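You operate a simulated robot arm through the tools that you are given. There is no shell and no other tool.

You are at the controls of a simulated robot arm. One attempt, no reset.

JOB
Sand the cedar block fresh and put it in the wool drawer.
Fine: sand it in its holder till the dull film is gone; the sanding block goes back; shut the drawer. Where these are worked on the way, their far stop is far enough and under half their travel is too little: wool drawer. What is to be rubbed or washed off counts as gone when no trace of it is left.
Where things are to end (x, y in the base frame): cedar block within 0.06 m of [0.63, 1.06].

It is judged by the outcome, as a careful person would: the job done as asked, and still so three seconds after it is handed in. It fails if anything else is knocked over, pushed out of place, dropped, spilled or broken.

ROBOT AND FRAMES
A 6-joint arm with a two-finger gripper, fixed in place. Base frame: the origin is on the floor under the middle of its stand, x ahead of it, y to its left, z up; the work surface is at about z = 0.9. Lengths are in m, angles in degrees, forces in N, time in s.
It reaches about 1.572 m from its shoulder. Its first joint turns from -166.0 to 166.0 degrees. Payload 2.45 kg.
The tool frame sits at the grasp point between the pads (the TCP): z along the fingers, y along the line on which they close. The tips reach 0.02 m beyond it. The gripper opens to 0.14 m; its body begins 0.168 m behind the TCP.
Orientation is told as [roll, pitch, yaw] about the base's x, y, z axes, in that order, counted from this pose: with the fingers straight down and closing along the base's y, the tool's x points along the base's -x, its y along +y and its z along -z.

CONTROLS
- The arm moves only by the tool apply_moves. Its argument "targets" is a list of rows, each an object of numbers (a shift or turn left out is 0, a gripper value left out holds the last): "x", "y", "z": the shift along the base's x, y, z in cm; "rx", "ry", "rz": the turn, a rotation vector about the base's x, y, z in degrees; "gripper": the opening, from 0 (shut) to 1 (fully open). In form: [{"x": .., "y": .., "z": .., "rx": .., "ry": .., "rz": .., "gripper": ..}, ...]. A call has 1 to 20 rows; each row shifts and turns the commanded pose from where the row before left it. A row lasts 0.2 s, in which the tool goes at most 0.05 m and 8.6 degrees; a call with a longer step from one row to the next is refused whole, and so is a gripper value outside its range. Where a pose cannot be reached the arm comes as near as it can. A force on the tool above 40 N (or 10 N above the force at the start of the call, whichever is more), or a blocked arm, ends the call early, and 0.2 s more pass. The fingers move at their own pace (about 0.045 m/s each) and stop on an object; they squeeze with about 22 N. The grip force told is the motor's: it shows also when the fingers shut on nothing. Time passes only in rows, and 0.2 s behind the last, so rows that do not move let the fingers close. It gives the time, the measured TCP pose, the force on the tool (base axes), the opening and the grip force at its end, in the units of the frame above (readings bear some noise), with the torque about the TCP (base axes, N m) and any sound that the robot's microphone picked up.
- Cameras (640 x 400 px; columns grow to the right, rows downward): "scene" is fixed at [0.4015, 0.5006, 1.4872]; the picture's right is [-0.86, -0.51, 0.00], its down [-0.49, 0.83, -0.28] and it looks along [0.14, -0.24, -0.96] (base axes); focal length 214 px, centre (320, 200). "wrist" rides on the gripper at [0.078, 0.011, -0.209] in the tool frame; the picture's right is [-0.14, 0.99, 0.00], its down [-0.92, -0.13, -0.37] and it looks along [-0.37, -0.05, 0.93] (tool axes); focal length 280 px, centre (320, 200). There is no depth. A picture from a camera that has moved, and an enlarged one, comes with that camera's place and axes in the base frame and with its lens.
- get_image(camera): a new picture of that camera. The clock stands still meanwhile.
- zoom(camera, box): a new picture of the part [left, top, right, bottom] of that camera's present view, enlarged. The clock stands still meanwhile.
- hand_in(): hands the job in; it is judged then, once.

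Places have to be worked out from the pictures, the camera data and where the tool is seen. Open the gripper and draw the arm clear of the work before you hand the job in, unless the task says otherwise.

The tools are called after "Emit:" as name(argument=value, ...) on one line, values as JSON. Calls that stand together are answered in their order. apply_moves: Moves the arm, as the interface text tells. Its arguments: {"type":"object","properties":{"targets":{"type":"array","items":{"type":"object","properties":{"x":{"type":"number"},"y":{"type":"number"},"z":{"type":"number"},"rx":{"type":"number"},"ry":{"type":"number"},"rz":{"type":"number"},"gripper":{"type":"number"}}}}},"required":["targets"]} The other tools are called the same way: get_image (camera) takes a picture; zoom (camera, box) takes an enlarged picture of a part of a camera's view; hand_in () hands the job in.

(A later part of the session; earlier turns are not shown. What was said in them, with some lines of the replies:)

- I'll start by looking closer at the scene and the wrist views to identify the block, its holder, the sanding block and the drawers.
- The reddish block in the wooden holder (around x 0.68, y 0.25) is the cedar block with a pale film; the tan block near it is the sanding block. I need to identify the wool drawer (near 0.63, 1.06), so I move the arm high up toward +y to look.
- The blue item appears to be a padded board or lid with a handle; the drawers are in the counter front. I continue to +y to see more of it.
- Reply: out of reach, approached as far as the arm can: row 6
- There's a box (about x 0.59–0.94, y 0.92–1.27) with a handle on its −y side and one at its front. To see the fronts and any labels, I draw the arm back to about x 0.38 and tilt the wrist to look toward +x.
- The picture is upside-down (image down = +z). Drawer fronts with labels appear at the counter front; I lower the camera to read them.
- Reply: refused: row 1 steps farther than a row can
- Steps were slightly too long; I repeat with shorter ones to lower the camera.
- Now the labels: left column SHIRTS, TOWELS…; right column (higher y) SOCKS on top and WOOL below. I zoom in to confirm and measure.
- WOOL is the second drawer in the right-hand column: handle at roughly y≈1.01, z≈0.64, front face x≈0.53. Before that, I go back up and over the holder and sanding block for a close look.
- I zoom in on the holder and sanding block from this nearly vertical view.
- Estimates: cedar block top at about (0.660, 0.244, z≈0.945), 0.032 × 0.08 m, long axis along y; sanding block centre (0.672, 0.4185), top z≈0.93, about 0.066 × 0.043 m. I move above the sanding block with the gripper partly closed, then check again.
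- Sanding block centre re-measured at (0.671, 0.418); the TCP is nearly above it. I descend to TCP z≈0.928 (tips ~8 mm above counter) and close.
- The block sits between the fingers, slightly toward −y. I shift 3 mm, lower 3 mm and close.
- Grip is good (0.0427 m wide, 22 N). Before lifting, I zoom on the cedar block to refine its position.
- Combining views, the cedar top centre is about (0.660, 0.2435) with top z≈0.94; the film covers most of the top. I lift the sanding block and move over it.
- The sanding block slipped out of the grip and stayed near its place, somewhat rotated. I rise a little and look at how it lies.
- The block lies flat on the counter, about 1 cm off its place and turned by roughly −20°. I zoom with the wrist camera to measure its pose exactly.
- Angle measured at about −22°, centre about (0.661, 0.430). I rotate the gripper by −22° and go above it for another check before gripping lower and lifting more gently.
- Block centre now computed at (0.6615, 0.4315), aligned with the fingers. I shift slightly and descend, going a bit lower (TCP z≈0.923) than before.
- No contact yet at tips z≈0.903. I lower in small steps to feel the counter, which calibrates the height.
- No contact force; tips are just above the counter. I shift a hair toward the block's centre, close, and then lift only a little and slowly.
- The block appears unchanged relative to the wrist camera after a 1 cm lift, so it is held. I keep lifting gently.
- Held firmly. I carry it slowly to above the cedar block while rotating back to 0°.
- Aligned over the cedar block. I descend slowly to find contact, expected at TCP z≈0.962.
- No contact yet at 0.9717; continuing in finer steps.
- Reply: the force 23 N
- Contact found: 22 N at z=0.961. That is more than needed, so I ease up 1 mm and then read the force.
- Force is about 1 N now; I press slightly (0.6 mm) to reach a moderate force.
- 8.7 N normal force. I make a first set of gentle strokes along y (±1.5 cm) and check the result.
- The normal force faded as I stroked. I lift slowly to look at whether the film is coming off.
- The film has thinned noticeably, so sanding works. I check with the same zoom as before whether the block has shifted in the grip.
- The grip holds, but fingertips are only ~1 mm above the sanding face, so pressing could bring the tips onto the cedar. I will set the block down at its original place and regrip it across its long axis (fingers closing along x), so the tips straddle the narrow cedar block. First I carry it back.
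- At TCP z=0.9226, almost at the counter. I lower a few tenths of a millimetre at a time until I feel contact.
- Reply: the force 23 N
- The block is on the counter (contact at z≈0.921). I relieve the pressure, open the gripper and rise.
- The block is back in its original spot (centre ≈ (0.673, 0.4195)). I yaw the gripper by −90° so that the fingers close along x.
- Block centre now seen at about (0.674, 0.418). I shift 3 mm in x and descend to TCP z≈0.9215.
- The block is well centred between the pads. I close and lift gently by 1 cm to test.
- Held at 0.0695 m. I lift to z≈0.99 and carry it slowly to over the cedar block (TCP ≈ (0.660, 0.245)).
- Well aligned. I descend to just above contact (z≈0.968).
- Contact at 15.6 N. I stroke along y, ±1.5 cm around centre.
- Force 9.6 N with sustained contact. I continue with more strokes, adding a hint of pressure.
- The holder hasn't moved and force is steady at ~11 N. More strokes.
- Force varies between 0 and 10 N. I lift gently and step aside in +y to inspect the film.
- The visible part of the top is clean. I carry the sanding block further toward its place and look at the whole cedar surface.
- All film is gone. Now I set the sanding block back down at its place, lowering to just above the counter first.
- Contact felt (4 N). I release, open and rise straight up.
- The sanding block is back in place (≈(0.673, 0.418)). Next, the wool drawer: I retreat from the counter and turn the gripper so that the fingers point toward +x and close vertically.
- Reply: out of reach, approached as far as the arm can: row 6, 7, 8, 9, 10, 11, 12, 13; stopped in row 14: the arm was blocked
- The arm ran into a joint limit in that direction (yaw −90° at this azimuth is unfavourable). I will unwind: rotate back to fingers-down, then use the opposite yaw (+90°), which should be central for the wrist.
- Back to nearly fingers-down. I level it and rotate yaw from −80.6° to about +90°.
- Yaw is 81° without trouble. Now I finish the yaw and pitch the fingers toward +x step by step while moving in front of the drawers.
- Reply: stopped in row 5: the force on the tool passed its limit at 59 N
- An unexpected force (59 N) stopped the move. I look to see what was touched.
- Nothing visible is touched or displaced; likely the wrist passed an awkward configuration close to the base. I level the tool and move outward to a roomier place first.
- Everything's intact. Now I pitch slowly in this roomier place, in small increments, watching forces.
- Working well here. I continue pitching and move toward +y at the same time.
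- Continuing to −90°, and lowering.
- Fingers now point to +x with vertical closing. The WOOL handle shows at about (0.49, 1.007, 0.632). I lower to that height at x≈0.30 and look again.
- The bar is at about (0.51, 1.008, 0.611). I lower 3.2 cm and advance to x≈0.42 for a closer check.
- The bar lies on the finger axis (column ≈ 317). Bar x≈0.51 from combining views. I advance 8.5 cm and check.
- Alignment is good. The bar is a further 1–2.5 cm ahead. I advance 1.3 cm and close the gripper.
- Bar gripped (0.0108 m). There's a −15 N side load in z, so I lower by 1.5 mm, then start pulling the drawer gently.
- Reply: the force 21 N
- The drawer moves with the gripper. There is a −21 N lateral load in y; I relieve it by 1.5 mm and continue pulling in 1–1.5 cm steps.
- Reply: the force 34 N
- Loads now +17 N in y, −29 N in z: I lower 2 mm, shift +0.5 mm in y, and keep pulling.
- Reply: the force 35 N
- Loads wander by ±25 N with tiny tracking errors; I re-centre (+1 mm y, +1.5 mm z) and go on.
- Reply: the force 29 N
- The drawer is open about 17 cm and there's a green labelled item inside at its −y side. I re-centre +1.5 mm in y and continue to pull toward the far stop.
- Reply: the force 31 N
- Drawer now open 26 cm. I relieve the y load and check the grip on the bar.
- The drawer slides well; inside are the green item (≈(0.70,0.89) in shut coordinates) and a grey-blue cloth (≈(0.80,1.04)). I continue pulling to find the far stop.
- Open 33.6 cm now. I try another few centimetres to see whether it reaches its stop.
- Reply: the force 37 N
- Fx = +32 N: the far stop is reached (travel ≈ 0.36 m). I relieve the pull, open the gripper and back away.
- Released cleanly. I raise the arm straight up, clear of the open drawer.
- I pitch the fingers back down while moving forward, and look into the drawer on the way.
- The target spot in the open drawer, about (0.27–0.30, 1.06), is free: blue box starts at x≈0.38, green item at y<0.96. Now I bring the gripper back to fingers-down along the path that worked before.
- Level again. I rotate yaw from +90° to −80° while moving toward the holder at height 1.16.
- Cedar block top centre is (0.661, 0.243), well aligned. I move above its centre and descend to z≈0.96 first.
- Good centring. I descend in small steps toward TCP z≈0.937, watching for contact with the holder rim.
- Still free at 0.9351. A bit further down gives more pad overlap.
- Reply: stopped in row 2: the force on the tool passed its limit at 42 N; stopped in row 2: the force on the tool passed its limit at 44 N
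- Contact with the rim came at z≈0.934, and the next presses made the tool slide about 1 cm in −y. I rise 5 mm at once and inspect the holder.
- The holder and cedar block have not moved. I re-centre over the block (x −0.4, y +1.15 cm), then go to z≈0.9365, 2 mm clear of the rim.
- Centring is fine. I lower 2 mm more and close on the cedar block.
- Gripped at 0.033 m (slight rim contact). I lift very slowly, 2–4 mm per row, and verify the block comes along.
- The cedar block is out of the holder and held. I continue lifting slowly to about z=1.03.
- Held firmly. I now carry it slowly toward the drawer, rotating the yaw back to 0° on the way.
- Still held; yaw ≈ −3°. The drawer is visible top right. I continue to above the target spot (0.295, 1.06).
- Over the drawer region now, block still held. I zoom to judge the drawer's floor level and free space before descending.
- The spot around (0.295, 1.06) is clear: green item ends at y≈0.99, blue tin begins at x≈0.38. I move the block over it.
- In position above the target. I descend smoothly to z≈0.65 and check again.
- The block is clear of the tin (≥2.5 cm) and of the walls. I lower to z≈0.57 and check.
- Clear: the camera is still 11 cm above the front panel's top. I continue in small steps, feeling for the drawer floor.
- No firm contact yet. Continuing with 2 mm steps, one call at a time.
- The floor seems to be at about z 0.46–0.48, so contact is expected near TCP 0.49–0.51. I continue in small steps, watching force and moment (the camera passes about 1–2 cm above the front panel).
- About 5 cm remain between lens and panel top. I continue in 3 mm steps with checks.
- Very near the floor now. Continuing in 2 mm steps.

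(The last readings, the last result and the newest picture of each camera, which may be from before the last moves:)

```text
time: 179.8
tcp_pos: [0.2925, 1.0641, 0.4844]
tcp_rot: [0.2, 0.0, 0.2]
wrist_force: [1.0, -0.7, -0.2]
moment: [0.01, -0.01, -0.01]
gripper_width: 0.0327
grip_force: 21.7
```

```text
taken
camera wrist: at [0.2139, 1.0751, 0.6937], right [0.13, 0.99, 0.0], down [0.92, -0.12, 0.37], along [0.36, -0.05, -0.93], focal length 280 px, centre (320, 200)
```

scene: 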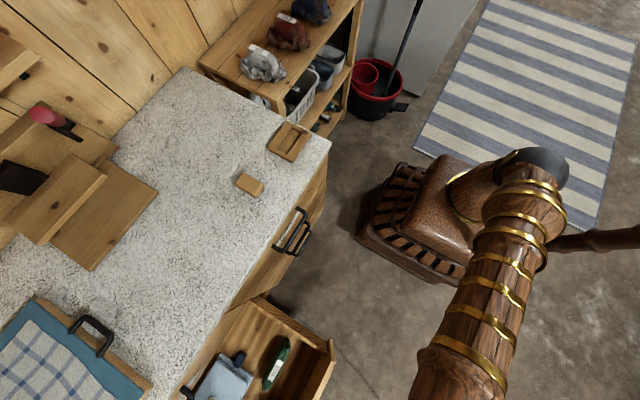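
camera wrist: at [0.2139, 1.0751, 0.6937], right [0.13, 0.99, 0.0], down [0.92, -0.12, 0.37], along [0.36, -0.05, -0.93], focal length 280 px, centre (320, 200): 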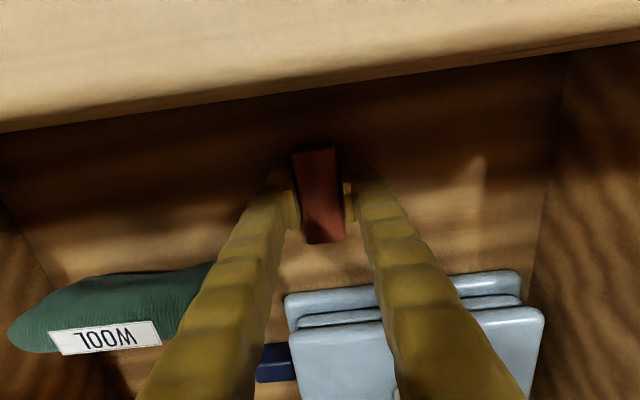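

The floor turns out to be lower (≈0.435), so at floor contact the wrist camera could touch the front panel's top (z≈0.664). I rise 3 cm, yaw −30° (camera moves away from the panel) and shift 1.6 cm in +x; then continue the descent.

Emit:
apply_moves(targets=[{"z": 0.6}, {"z": 1.2}, {"z": 1.2}, {"rz": -3, "x": 0.2}, {"rz": -4, "x": 0.2}, {"rz": -4, "x": 0.2}, {"rz": -4, "x": 0.2}, {"rz": -4, "x": 0.2}, {"rz": -4, "x": 0.2}, {"rz": -4, "x": 0.2}, {"rz": -3, "x": 0.2}, {}])

Emit:
get_image(camera="wrist")

```text
time: 182.4
tcp_pos: [0.3085, 1.0651, 0.5133]
tcp_rot: [0.1, 0.0, -29.8]
wrist_force: [-0.2, -0.1, -0.5]
moment: [-0.01, -0.01, 0.0]
gripper_width: 0.0327
grip_force: 21.9
```

```text
taken
camera wrist: at [0.2455, 1.1134, 0.723], right [0.61, 0.79, 0.0], down [0.73, -0.57, 0.37], along [0.29, -0.22, -0.93], focal length 280 px, centre (320, 200)
```

wrist: 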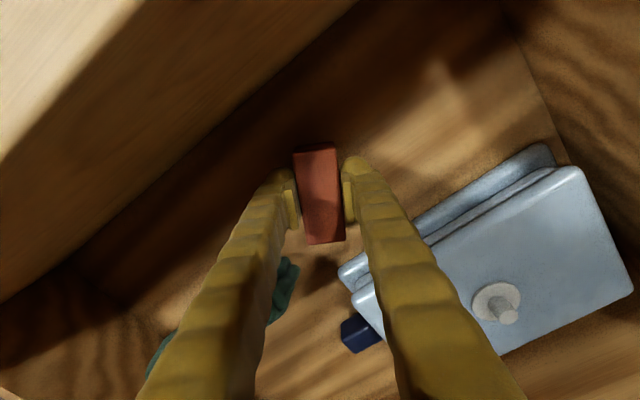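

The camera is now inside the front panel, and the tin (x≈0.42) is well away from the fingers. I descend again in small steps.

Emit:
apply_moves(targets=[{"z": -0.8}, {"z": -0.8}, {"z": -0.8}, {"z": -0.4}, {}])

Emit:
apply_moves(targets=[{"z": -0.3}, {"z": -0.3}, {}])

```text
time: 183.6
tcp_pos: [0.3072, 1.0656, 0.4852]
tcp_rot: [0.1, 0.1, -29.8]
wrist_force: [0.2, 0.4, 0.4]
moment: [-0.01, -0.01, -0.04]
gripper_width: 0.0327
grip_force: 22.7
```

```text
time: 184.4
tcp_pos: [0.3083, 1.0638, 0.4815]
tcp_rot: [0.2, 0.0, -29.9]
wrist_force: [-0.2, -3.7, 20.7]
moment: [-0.07, 0.01, 0.01]
gripper_width: 0.0327
grip_force: 22.2
```

Contact: +21 N with negligible moment, so the block is sitting on the drawer floor (TCP z≈0.483). I relieve the pressure and open the gripper modestly.

Emit:
apply_moves(targets=[{"z": 0.15}, {}, {"gripper": 0.32}, {"gripper": 0.42}, {"gripper": 0.5}, {}, {}])

Emit:
get_image(camera="wrist")

```text
time: 186.0
tcp_pos: [0.3082, 1.0646, 0.4804]
tcp_rot: [0.1, -0.1, -29.8]
wrist_force: [0.4, -0.8, 0.4]
moment: [0.0, -0.04, -0.01]
gripper_width: 0.0701
grip_force: 0.1
```

```text
taken
camera wrist: at [0.2459, 1.1127, 0.6909], right [0.61, 0.79, 0.0], down [0.74, -0.57, 0.37], along [0.29, -0.22, -0.93], focal length 280 px, centre (320, 200)
```

wrist: 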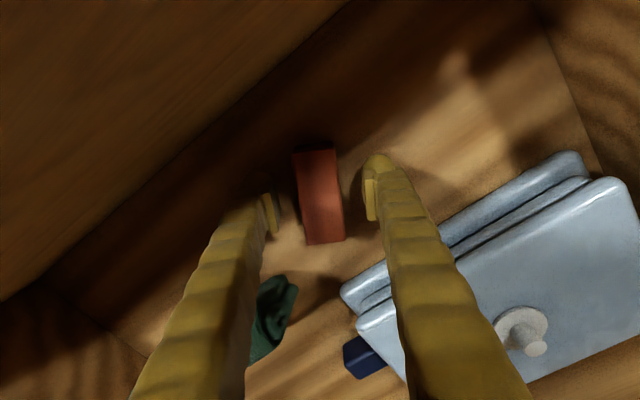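

Released, the block stays put. I lift straight up.

Emit:
apply_moves(targets=[{"z": 0.8}, {"z": 1.5}, {"z": 2.5}, {"z": 3}, {"z": 4}, {"z": 4}, {"z": 4}, {"z": 4}, {"z": 4}, {"z": 4}, {"z": 4}, {"z": 4}, {}])

Emit:
get_image(camera="wrist")

```text
time: 188.8
tcp_pos: [0.3065, 1.0644, 0.8799]
tcp_rot: [0.0, -0.1, -29.9]
wrist_force: [-0.2, -0.1, -0.7]
moment: [0.01, 0.0, 0.04]
gripper_width: 0.0699
grip_force: 0.0
```

```text
taken
camera wrist: at [0.2442, 1.1126, 1.0899], right [0.61, 0.79, 0.0], down [0.74, -0.57, 0.37], along [0.29, -0.22, -0.93], focal length 280 px, centre (320, 200)
```

wrist: 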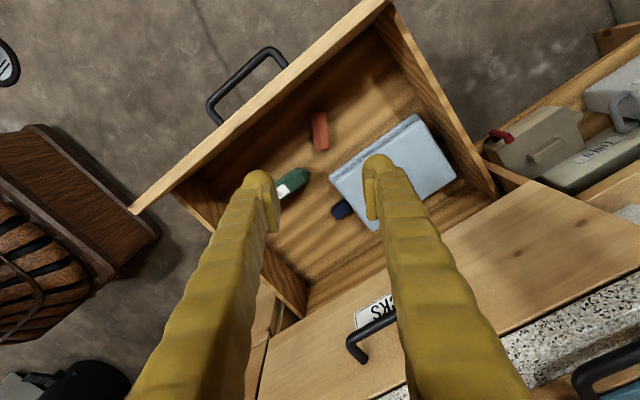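

The block sits at about (0.305, 1.065) in the open drawer, i.e. ≈(0.66, 1.065) when shut. Now I return along the known path to the pose for gripping the handle: up, yaw to +90°.

Emit:
apply_moves(targets=[{"x": 1.5, "y": -2, "z": 4, "rz": 6}, {"x": 1.5, "y": -2, "z": 4, "rz": 6}, {"x": 1.5, "y": -2, "z": 4, "rz": 6}, {"x": 1.5, "y": -2, "z": 4, "rz": 6}, {"x": 1.5, "y": -2, "z": 4, "rz": 6}, {"x": 1.5, "y": -2, "z": 4, "rz": 6}, {"x": 1.5, "y": -2, "z": 4, "rz": 6}, {"x": 1.2, "y": -1.4, "rz": 8.5}, {"x": 1.2, "y": -1.4, "rz": 8.5}, {"x": 1.2, "y": -1.4, "rz": 8.5}, {"x": 1.2, "y": -1.4, "rz": 8.5}, {"x": 1.2, "y": -1.4, "rz": 8.5}, {"x": 1.2, "y": -1.4, "rz": 8.5}, {"x": 1.2, "y": -1.4, "rz": 8.5}, {"x": 1.2, "y": -1.4, "rz": 8.5}, {"x": 1.2, "y": -1.4, "rz": 8.5}, {"rz": 1.4}, {}])

```text
time: 192.6
tcp_pos: [0.5215, 0.7987, 1.1597]
tcp_rot: [0.1, -0.1, 90.2]
wrist_force: [-0.1, 0.0, -0.2]
moment: [0.02, 0.0, 0.02]
gripper_width: 0.07
grip_force: 0.0
```

Now I pitch toward +x along the earlier path (to −45°), then go to the front of the drawer.

Emit:
apply_moves(targets=[{"ry": -5, "x": -1, "y": 0.4}, {"ry": -5, "x": -1, "y": 0.4}, {"ry": -5, "x": -1, "y": 0.4}, {"ry": -5, "x": -1, "y": 0.4}, {"ry": -5, "x": -1, "y": 0.4}, {"ry": -5, "x": -1, "y": 0.4}, {"ry": -5, "x": -1, "y": 0.4}, {"ry": -5, "x": -1, "y": 0.4}, {"ry": -5, "x": -1, "y": 0.4}, {"x": -3, "y": 2.5}, {"x": -3, "y": 2.5}, {"x": -3, "y": 2.5}, {"x": -3, "y": 2.5}, {"x": -3, "y": 2.5}, {"x": -3, "y": 2.5}, {"x": -2.5, "y": 2.5}, {}])

```text
time: 196.2
tcp_pos: [0.2234, 1.0102, 1.1585]
tcp_rot: [-44.9, -0.1, 90.2]
wrist_force: [0.0, -0.6, 0.2]
moment: [0.0, -0.01, -0.02]
gripper_width: 0.0701
grip_force: 0.2
```

Emit:
apply_moves(targets=[{"ry": -5, "x": -1.5, "z": -0.4}, {"ry": -5, "x": -1.5, "z": -0.4}, {"ry": -5, "x": -1.5, "z": -0.4}, {"ry": -5, "x": -1.5, "z": -0.4}, {"ry": -5, "x": -1.5, "z": -0.4}, {"ry": -5, "x": -1.5, "z": -0.4}, {"ry": -5, "x": -1.5, "z": -0.4}, {"ry": -5, "x": -1.5, "z": -0.4}, {"ry": -5, "x": -1.3, "z": -0.4}, {}])

Emit:
get_image(camera="wrist")

```text
time: 198.4
tcp_pos: [0.0935, 1.0081, 1.1231]
tcp_rot: [-89.8, -0.2, 90.4]
wrist_force: [-0.6, 0.7, 0.4]
moment: [0.0, 0.0, 0.01]
gripper_width: 0.0699
grip_force: 0.2
```

```text
taken
camera wrist: at [-0.115, 0.9302, 1.112], right [0.0, 0.14, -0.99], down [-0.37, 0.92, 0.13], along [0.93, 0.37, 0.05], focal length 280 px, centre (320, 200)
```

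wrist: 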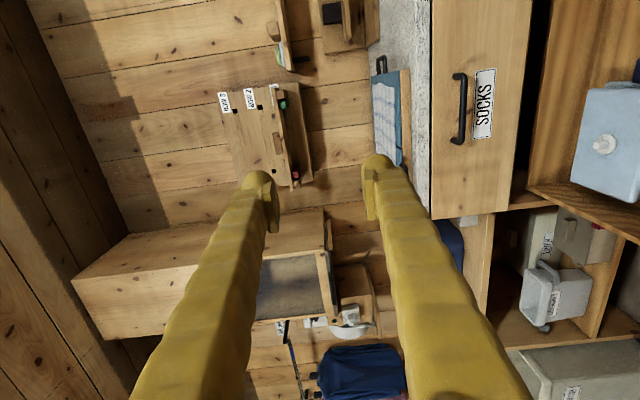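

In position. I lower straight down in front of the drawer to the handle height (z≈0.609).

Emit:
apply_moves(targets=[{"z": -4}, {"z": -4.2}, {"z": -4.2}, {"z": -4.2}, {"z": -4.2}, {"z": -4.2}, {"z": -4.2}, {"z": -4.2}, {"z": -4.2}, {"z": -4.2}, {"z": -4.2}, {"z": -3.5}, {"z": -2}, {}])

Emit:
get_image(camera="wrist")

```text
time: 201.4
tcp_pos: [0.094, 1.0071, 0.6073]
tcp_rot: [-89.9, -0.2, 90.3]
wrist_force: [-0.2, -0.4, 0.2]
moment: [0.0, -0.02, 0.03]
gripper_width: 0.07
grip_force: 0.0
```

```text
taken
camera wrist: at [-0.1155, 0.9287, 0.5972], right [0.0, 0.14, -0.99], down [-0.37, 0.92, 0.13], along [0.93, 0.37, 0.05], focal length 280 px, centre (320, 200)
```

wrist: 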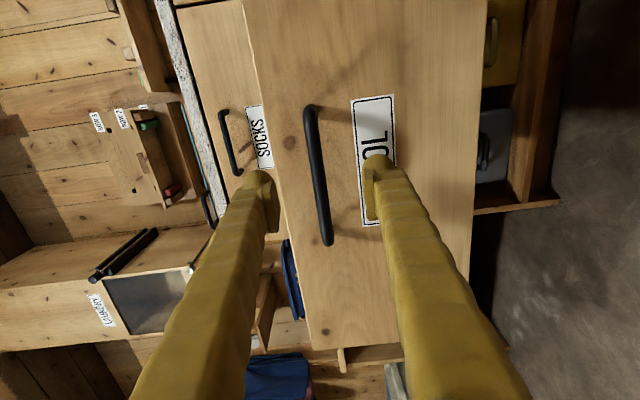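

The view matches the one after release. I advance 5.8 cm and grip the bar.

Emit:
apply_moves(targets=[{"x": 1.5, "z": 0.1}, {"x": 1.5}, {"x": 1.5}, {"x": 1.2}, {}, {"gripper": 0.3}, {"gripper": 0.1}, {"gripper": 0.0}, {}, {}, {}])

Emit:
zoom(camera="wrist", box=[220, 80, 440, 300])

```text
time: 203.8
tcp_pos: [0.1496, 1.009, 0.608]
tcp_rot: [-89.9, -0.1, 90.3]
wrist_force: [-0.1, 4.2, -8.7]
moment: [-0.6, 0.05, 0.13]
gripper_width: 0.0104
grip_force: 37.3
```

```text
1.82 times, centred on (330, 190) of wrist
camera zoom: at [-0.0586, 0.9301, 0.599], right [0.0, 0.14, -0.99], down [-0.37, 0.92, 0.13], along [0.93, 0.37, 0.05], focal length 510 px, centre (302, 218)
```

zoom: 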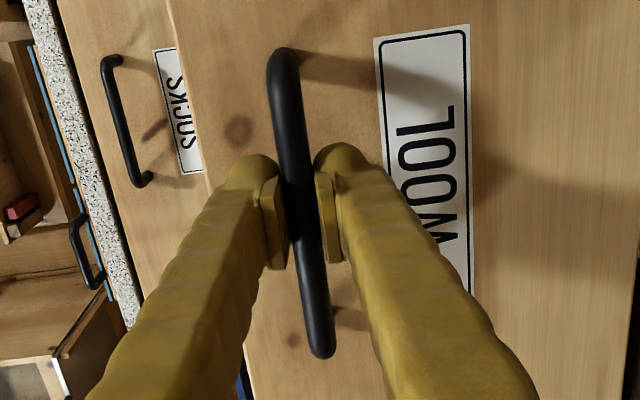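

Gripped (0.0104 m). I push the drawer shut slowly and smoothly, monitoring the side loads.

Emit:
apply_moves(targets=[{"x": 0.2, "z": -0.08}, {"x": 0.4}, {"x": 0.7}, {"x": 0.9}, {"x": 1.0}, {"x": 1.0}, {"x": 0.8}, {"x": 0.4}, {"x": 0.1}])

```text
time: 205.8
tcp_pos: [0.2056, 1.0091, 0.6095]
tcp_rot: [-89.9, -0.3, 90.2]
wrist_force: [0.6, -29.6, 0.3]
moment: [-0.56, -0.02, -0.23]
gripper_width: 0.0104
grip_force: 37.2
```

Emit:
apply_moves(targets=[{"y": -0.2}, {"x": 0.4}, {"x": 0.7}, {"x": 0.9}, {"x": 1.0}, {"x": 1.0}, {"x": 0.8}, {"x": 0.4}, {"x": 0.1}])

```text
time: 207.8
tcp_pos: [0.2587, 1.0081, 0.6092]
tcp_rot: [-89.9, -0.1, 90.4]
wrist_force: [-1.1, 35.2, 4.3]
moment: [-0.43, -0.03, 0.22]
gripper_width: 0.0098
grip_force: 37.2
```

Emit:
apply_moves(targets=[{"y": 0.2}, {}])

Emit:
apply_moves(targets=[{"x": 0.4}, {"x": 0.7}, {"x": 0.9}, {"x": 1.0}, {"x": 0.8}, {"x": 0.4}, {"x": 0.1}])

```text
time: 208.4
tcp_pos: [0.2589, 1.008, 0.6096]
tcp_rot: [-89.9, -0.2, 90.2]
wrist_force: [-1.7, 4.9, 23.2]
moment: [-0.42, -0.04, -0.17]
gripper_width: 0.0098
grip_force: 37.0
```

```text
time: 209.0
tcp_pos: [0.2687, 1.0079, 0.6089]
tcp_rot: [-90.0, -0.2, 90.1]
wrist_force: [0.7, -7.3, 7.9]
moment: [-0.37, 0.0, -0.56]
gripper_width: 0.0092
grip_force: 37.2
stopped in row 2: the force on the tool passed its limit at 42 N (the readings are from after the stop); the commanded pose is now the measured one
```

Side loads from the rigid grip exceed the limit. I release the handle and instead push the panel with closed fingertips below the bar. First open and back off.

Emit:
apply_moves(targets=[{"gripper": 0.3}, {"gripper": 0.4}, {}, {"x": -1}, {"x": -2}, {"x": -2}, {"x": -1}, {"gripper": 0.1}, {"gripper": 0.0, "z": -2}, {"z": -2}, {"z": -2}, {"y": 1}, {}])

Emit:
get_image(camera="wrist")

```text
time: 211.8
tcp_pos: [0.2076, 1.0176, 0.5504]
tcp_rot: [-89.9, -0.1, 90.0]
wrist_force: [-0.4, -0.5, 0.3]
moment: [0.02, -0.04, -0.02]
gripper_width: 0.0001
grip_force: 22.0
```

```text
taken
camera wrist: at [-0.0011, 0.94, 0.5393], right [0.0, 0.14, -0.99], down [-0.37, 0.92, 0.13], along [0.93, 0.37, 0.05], focal length 280 px, centre (320, 200)
```

wrist: 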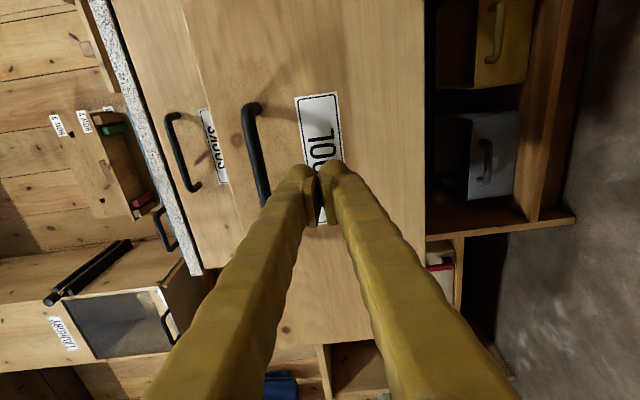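

Fingers are closed at z=0.55, clear of the bar. I advance to touch the panel and then push gently.

Emit:
apply_moves(targets=[{"x": 2}, {"x": 2}, {"x": 2}, {"x": 1}, {"x": 0.6}, {"x": 0.5}, {"x": 0.5}, {}])

```text
time: 213.6
tcp_pos: [0.2948, 1.0183, 0.5494]
tcp_rot: [-90.0, -0.2, 90.1]
wrist_force: [-0.1, 1.1, 0.3]
moment: [-0.02, 0.02, 0.01]
gripper_width: 0.0001
grip_force: 29.6
```

Emit:
apply_moves(targets=[{"x": 0.4}, {"x": 0.5}, {"x": 0.6}, {"x": 0.8}, {"x": 0.8}, {"x": 0.8}, {"x": 0.6}, {"x": 0.3}])

Emit:
get_image(camera="wrist")

```text
time: 215.4
tcp_pos: [0.342, 1.0167, 0.548]
tcp_rot: [-89.9, -0.2, 90.1]
wrist_force: [-0.6, 0.4, 0.6]
moment: [0.0, 0.02, 0.02]
gripper_width: 0.0
grip_force: 29.5
```

```text
taken
camera wrist: at [0.1337, 0.9397, 0.5374], right [0.0, 0.14, -0.99], down [-0.37, 0.92, 0.13], along [0.93, 0.37, 0.05], focal length 280 px, centre (320, 200)
```

wrist: 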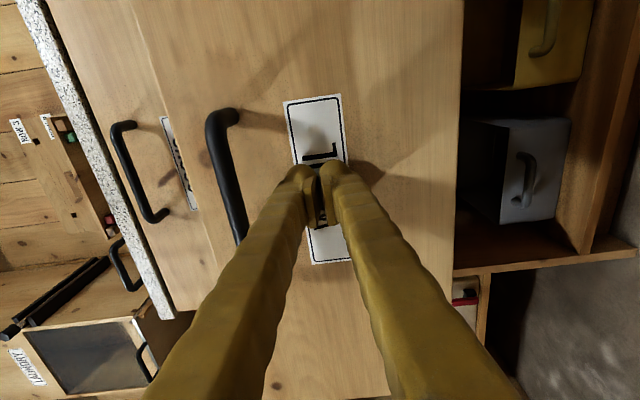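

Emit:
apply_moves(targets=[{"x": 0.4}, {"x": 0.8}, {"x": 1.0}, {"x": 1.0}, {"x": 1.0}, {"x": 0.8}, {"x": 0.4}, {"x": 0.1}])

Emit:
get_image(camera="wrist")

Emit:
get_image(camera="scene")

```text
time: 217.2
tcp_pos: [0.396, 1.0187, 0.5474]
tcp_rot: [-90.0, -0.2, 90.0]
wrist_force: [-0.1, 0.1, -0.7]
moment: [0.0, -0.02, -0.01]
gripper_width: 0.0001
grip_force: 29.3
```

```text
taken
camera wrist: at [0.1877, 0.9395, 0.5374], right [0.0, 0.14, -0.99], down [-0.37, 0.92, 0.13], along [0.93, 0.37, 0.05], focal length 280 px, centre (320, 200)
```

wrist: 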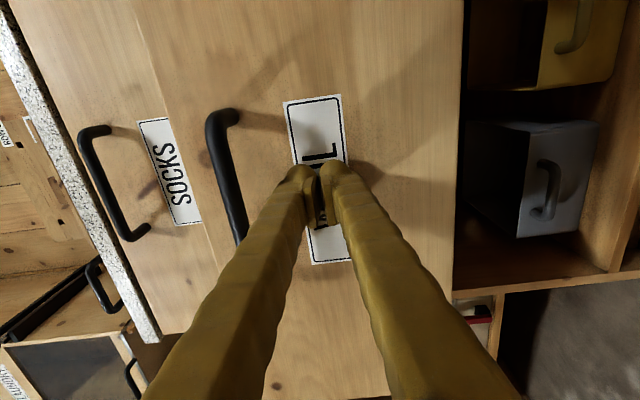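

```text
taken
```

scene: 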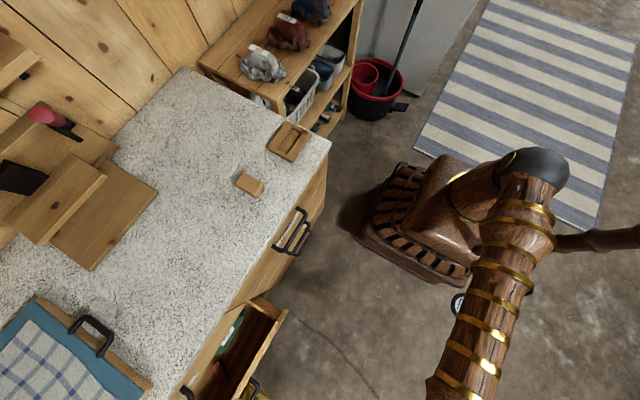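

The drawer moves along steadily, and the block stays inside. I keep pushing.

Emit:
apply_moves(targets=[{"x": 0.4}, {"x": 0.8}, {"x": 1.0}, {"x": 1.0}, {"x": 1.0}, {"x": 1.0}, {"x": 1.0}, {"x": 0.8}, {"x": 0.5}, {"x": 0.2}])

Emit:
apply_moves(targets=[{"x": 0.4}, {"x": 0.7}, {"x": 0.8}, {"x": 0.8}, {"x": 0.6}, {"x": 0.4}, {}])

```text
time: 219.4
tcp_pos: [0.4739, 1.0171, 0.5471]
tcp_rot: [-89.8, -0.1, 90.2]
wrist_force: [-1.0, -0.3, -0.4]
moment: [0.04, 0.03, 0.0]
gripper_width: 0.0
grip_force: 29.4
```

```text
time: 221.0
tcp_pos: [0.5109, 1.0172, 0.5465]
tcp_rot: [-90.0, -0.2, 90.1]
wrist_force: [-0.5, -0.2, -0.2]
moment: [-0.03, 0.02, 0.02]
gripper_width: 0.0
grip_force: 29.1
```

Emit:
get_image(camera="wrist")

Emit:
zoom(camera="scene", box=[160, 260, 340, 400])

```text
taken
camera wrist: at [0.3022, 0.9393, 0.5376], right [0.0, 0.14, -0.99], down [-0.37, 0.92, 0.13], along [0.93, 0.37, 0.05], focal length 280 px, centre (320, 200)
```

wrist: 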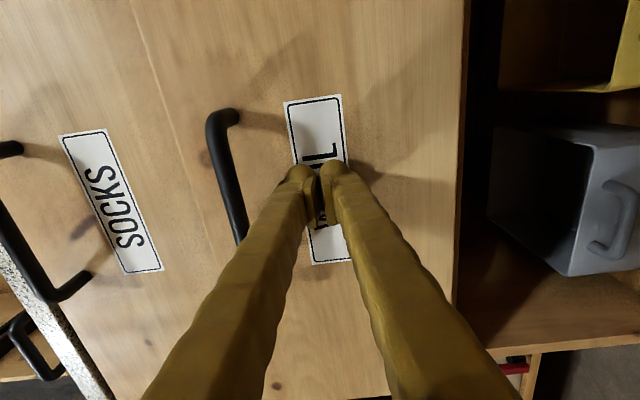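

```text
2.86 times, centred on (250, 330) of scene
camera zoom: at [0.4015, 0.5006, 1.4872], right [-0.86, -0.51, 0.0], down [-0.49, 0.83, -0.28], along [0.14, -0.24, -0.96], focal length 613 px, centre (520, -171)
```

zoom: 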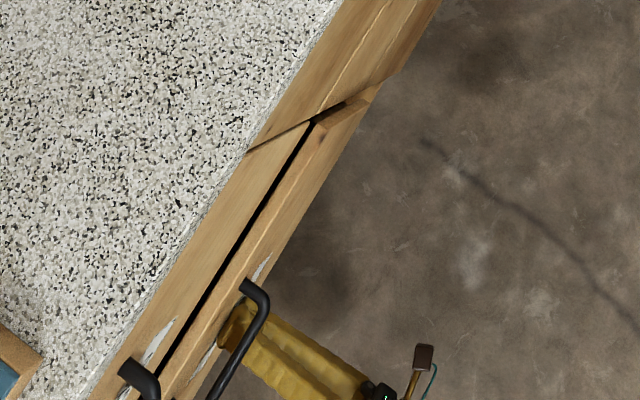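

A gap of ~2–3 cm remains. I keep pushing slowly until the stop is felt.

Emit:
apply_moves(targets=[{"x": 0.4}, {"x": 0.5}, {"x": 0.5}, {"x": 0.3}, {}])

Emit:
apply_moves(targets=[{"x": 0.3}, {"x": 0.3}, {}])

```text
time: 222.2
tcp_pos: [0.5282, 1.0189, 0.5474]
tcp_rot: [-89.9, -0.3, 90.1]
wrist_force: [0.7, -0.4, -0.4]
moment: [-0.04, -0.03, -0.03]
gripper_width: 0.0001
grip_force: 29.5
```

```text
time: 223.0
tcp_pos: [0.5332, 1.0174, 0.5473]
tcp_rot: [-89.8, -0.2, 90.1]
wrist_force: [-4.5, -1.5, 1.0]
moment: [0.0, 0.0, -0.07]
gripper_width: 0.0058
grip_force: 29.5
```

A −4.5 N reaction appears at x=0.533. I check the gap.

Emit:
zoom(camera="scene", box=[160, 260, 340, 400])

Emit:
get_image(camera="wrist")

```text
2.86 times, centred on (250, 330) of scene
camera zoom: at [0.4015, 0.5006, 1.4872], right [-0.86, -0.51, 0.0], down [-0.49, 0.83, -0.28], along [0.14, -0.24, -0.96], focal length 613 px, centre (520, -171)
```

zoom: 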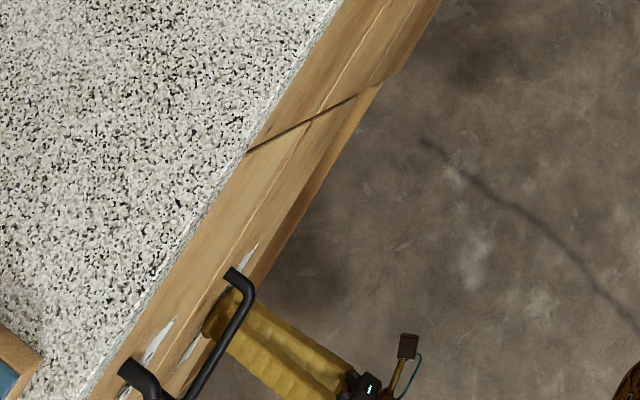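

```text
taken
camera wrist: at [0.3253, 0.9398, 0.5377], right [0.0, 0.14, -0.99], down [-0.37, 0.92, 0.13], along [0.93, 0.37, 0.05], focal length 280 px, centre (320, 200)
```

wrist: 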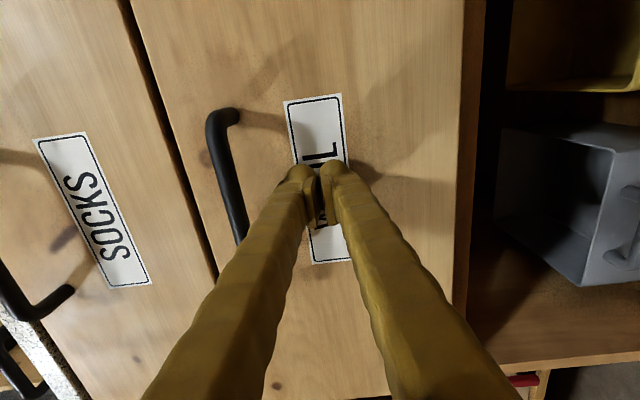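

The drawer appears flush. One small extra push to confirm the stop.

Emit:
apply_moves(targets=[{"x": 0.15}, {}])

```text
time: 223.6
tcp_pos: [0.533, 1.0186, 0.548]
tcp_rot: [-89.9, 0.0, 90.2]
wrist_force: [-37.0, -12.8, -1.7]
moment: [0.01, 0.06, -0.32]
gripper_width: 0.0058
grip_force: 29.8
```

Firm stop: the drawer is shut. I back away straight in −x and then look.

Emit:
apply_moves(targets=[{"x": -0.3}, {"x": -1}, {"x": -2}, {"x": -3}, {"x": -4}, {"x": -4}, {"x": -4}, {}])

Emit:
get_image(camera="wrist")

Emit:
get_image(camera="scene")

```text
time: 225.4
tcp_pos: [0.3542, 1.0179, 0.547]
tcp_rot: [-90.0, -0.2, 90.1]
wrist_force: [0.4, -0.4, -0.3]
moment: [-0.02, 0.01, 0.02]
gripper_width: 0.0
grip_force: 29.2
```

```text
taken
camera wrist: at [0.1454, 0.939, 0.5371], right [0.0, 0.14, -0.99], down [-0.37, 0.92, 0.13], along [0.93, 0.37, 0.05], focal length 280 px, centre (320, 200)
```

wrist: 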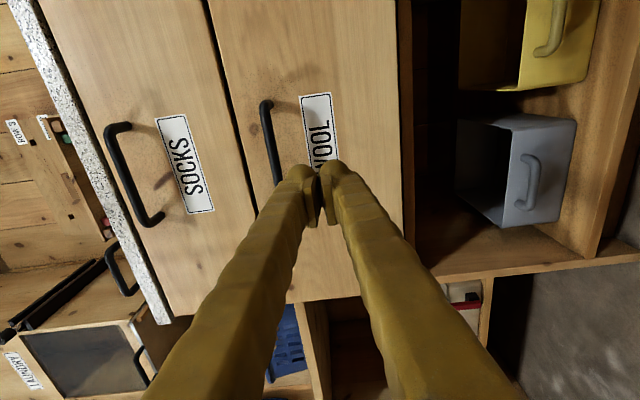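

```text
taken
```

scene: 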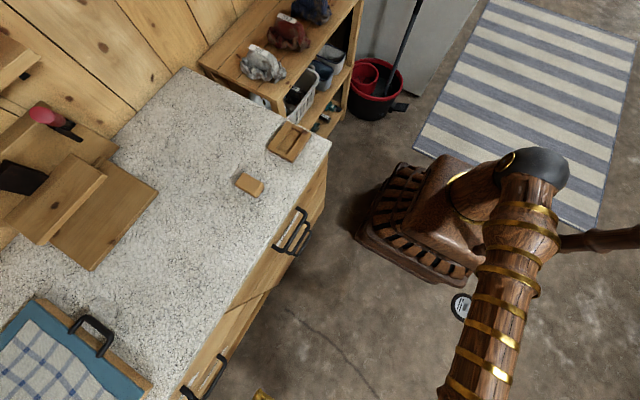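

The drawer is shut, and the block should rest at about (0.665, 1.065). I zoom to compare the fronts, then raise the arm.

Emit:
zoom(camera="scene", box=[160, 180, 340, 400])

Emit:
zoom(camera="wrist", box=[80, 0, 480, 300])

```text
1.82 times, centred on (250, 290) of scene
camera zoom: at [0.4015, 0.5006, 1.4872], right [-0.86, -0.51, 0.0], down [-0.49, 0.83, -0.28], along [0.14, -0.24, -0.96], focal length 390 px, centre (447, 36)
```

zoom: 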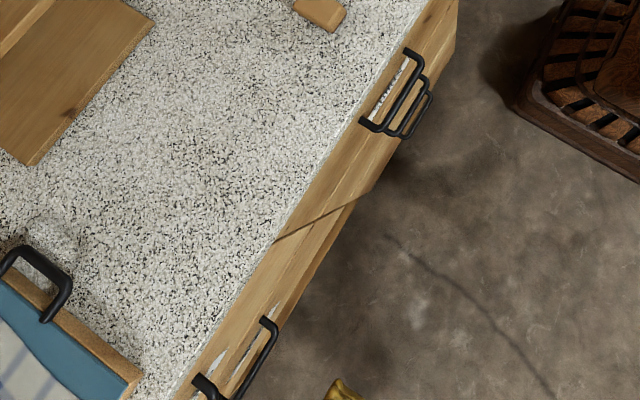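

```text
1.33 times, centred on (280, 150) of wrist
camera zoom: at [0.1454, 0.939, 0.5371], right [0.0, 0.14, -0.99], down [-0.37, 0.92, 0.13], along [0.93, 0.37, 0.05], focal length 374 px, centre (373, 267)
```

zoom: 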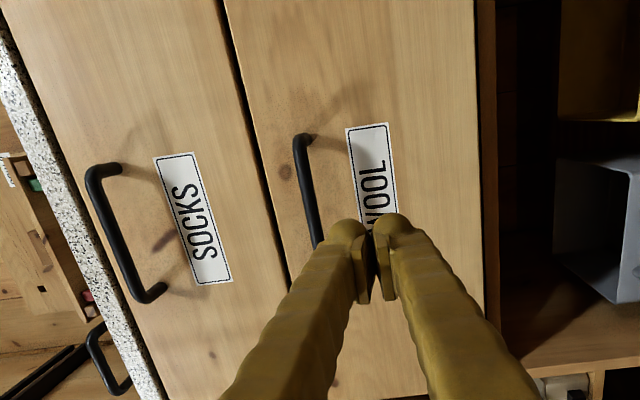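

The front is flush exactly as at the start. I raise the arm and open the gripper.

Emit:
apply_moves(targets=[{"z": 2, "x": -1}, {"z": 4, "x": -1, "gripper": 0.5}, {"z": 4}, {"z": 4}, {"z": 4}, {"z": 4}, {"z": 4}, {"z": 4}, {"z": 4}, {"z": 4}, {"z": 4}, {"z": 4}, {"z": 4}, {"z": 4}, {"z": 4}, {}])

Emit:
get_image(camera="scene")

Emit:
get_image(camera="wrist")

```text
time: 228.8
tcp_pos: [0.3335, 1.0165, 1.1302]
tcp_rot: [-90.0, -0.1, 90.2]
wrist_force: [-0.2, 0.5, -0.4]
moment: [0.01, 0.02, 0.04]
gripper_width: 0.0701
grip_force: 0.0
```

```text
taken
```

scene: 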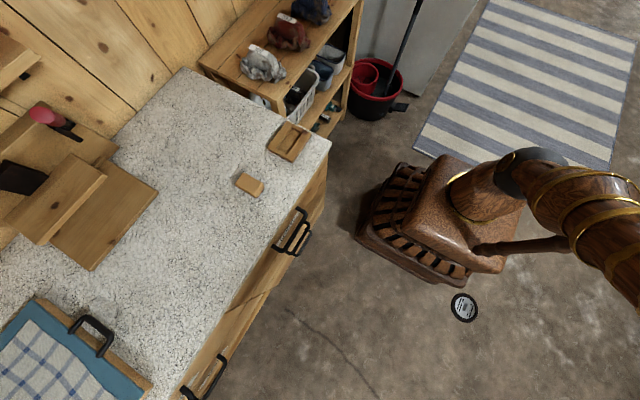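

```text
taken
camera wrist: at [0.1247, 0.9393, 1.1193], right [0.0, 0.14, -0.99], down [-0.37, 0.92, 0.13], along [0.93, 0.37, 0.05], focal length 280 px, centre (320, 200)
```

wrist: 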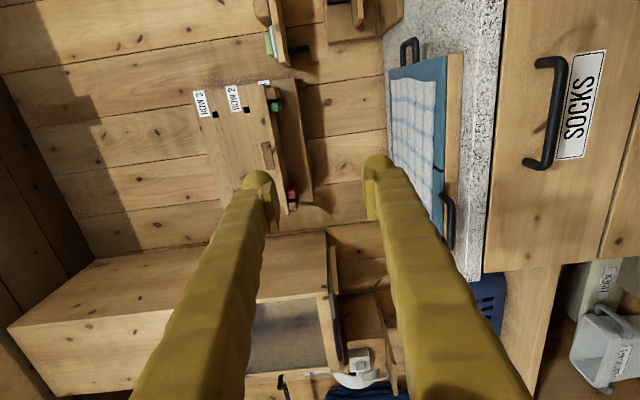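

I compare the sanding block's place with the very first picture, using the same zoom box.

Emit:
zoom(camera="scene", box=[220, 90, 340, 210])

```text
3.33 times, centred on (280, 150) of scene
camera zoom: at [0.4015, 0.5006, 1.4872], right [-0.86, -0.51, 0.0], down [-0.49, 0.83, -0.28], along [0.14, -0.24, -0.96], focal length 715 px, centre (453, 367)
```

zoom: 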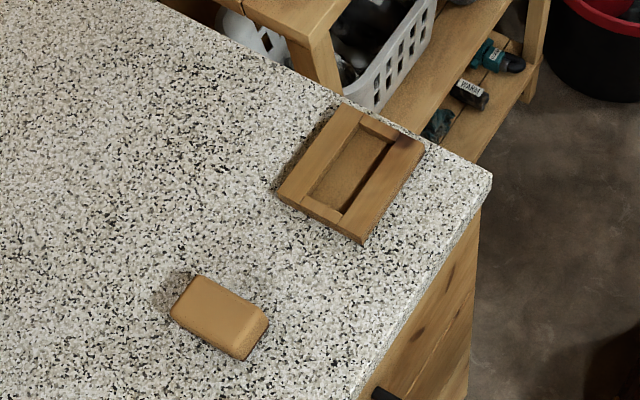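

The holder is unmoved and the sanding block lies within ~3 mm of its original place. I draw the arm back a bit further and let things settle.

Emit:
apply_moves(targets=[{"x": -3}, {"x": -3}, {"x": -3}, {}, {}, {}])

```text
time: 230.2
tcp_pos: [0.2413, 1.0195, 1.1289]
tcp_rot: [-89.9, -0.1, 90.1]
wrist_force: [0.0, -0.1, -0.2]
moment: [0.02, 0.02, -0.01]
gripper_width: 0.07
grip_force: 0.1
```

The film is sanded off, the cedar block is in the shut wool drawer, the sanding block is back, and the gripper is open and clear. I hand in.

Emit:
hand_in()

```text
The job is handed in.
```

I sanded the cedar block clean, put it in the wool drawer and shut the drawer. The sanding block is back in its place. I handed the job in with the gripper open and the arm clear.

- **Sanding:** done in the holder. No film shows in close-up views of the top from both cameras.
- **Cedar block position:** I estimate it rests at about (0.665, 1.065), roughly 3.5 cm from the target. I measured it before closing the drawer and added the drawer's travel. I did not reopen the drawer to check.
- **Drawer:** pulled to its far stop (about 0.36 m), then pushed in until it met a firm stop. The front looks flush, as it did at the start.
- **Sanding block slip:** it slipped out of the gripper once, early on, and landed flat about 1 cm from its spot. I picked it up again, and it now lies within about 3 mm of where it started. You may count that slip as a drop.
- **Rim contact:** while going for the cedar block, I pressed the fingertips onto the holder's rim by mistake (about 44 N). The holder did not move.
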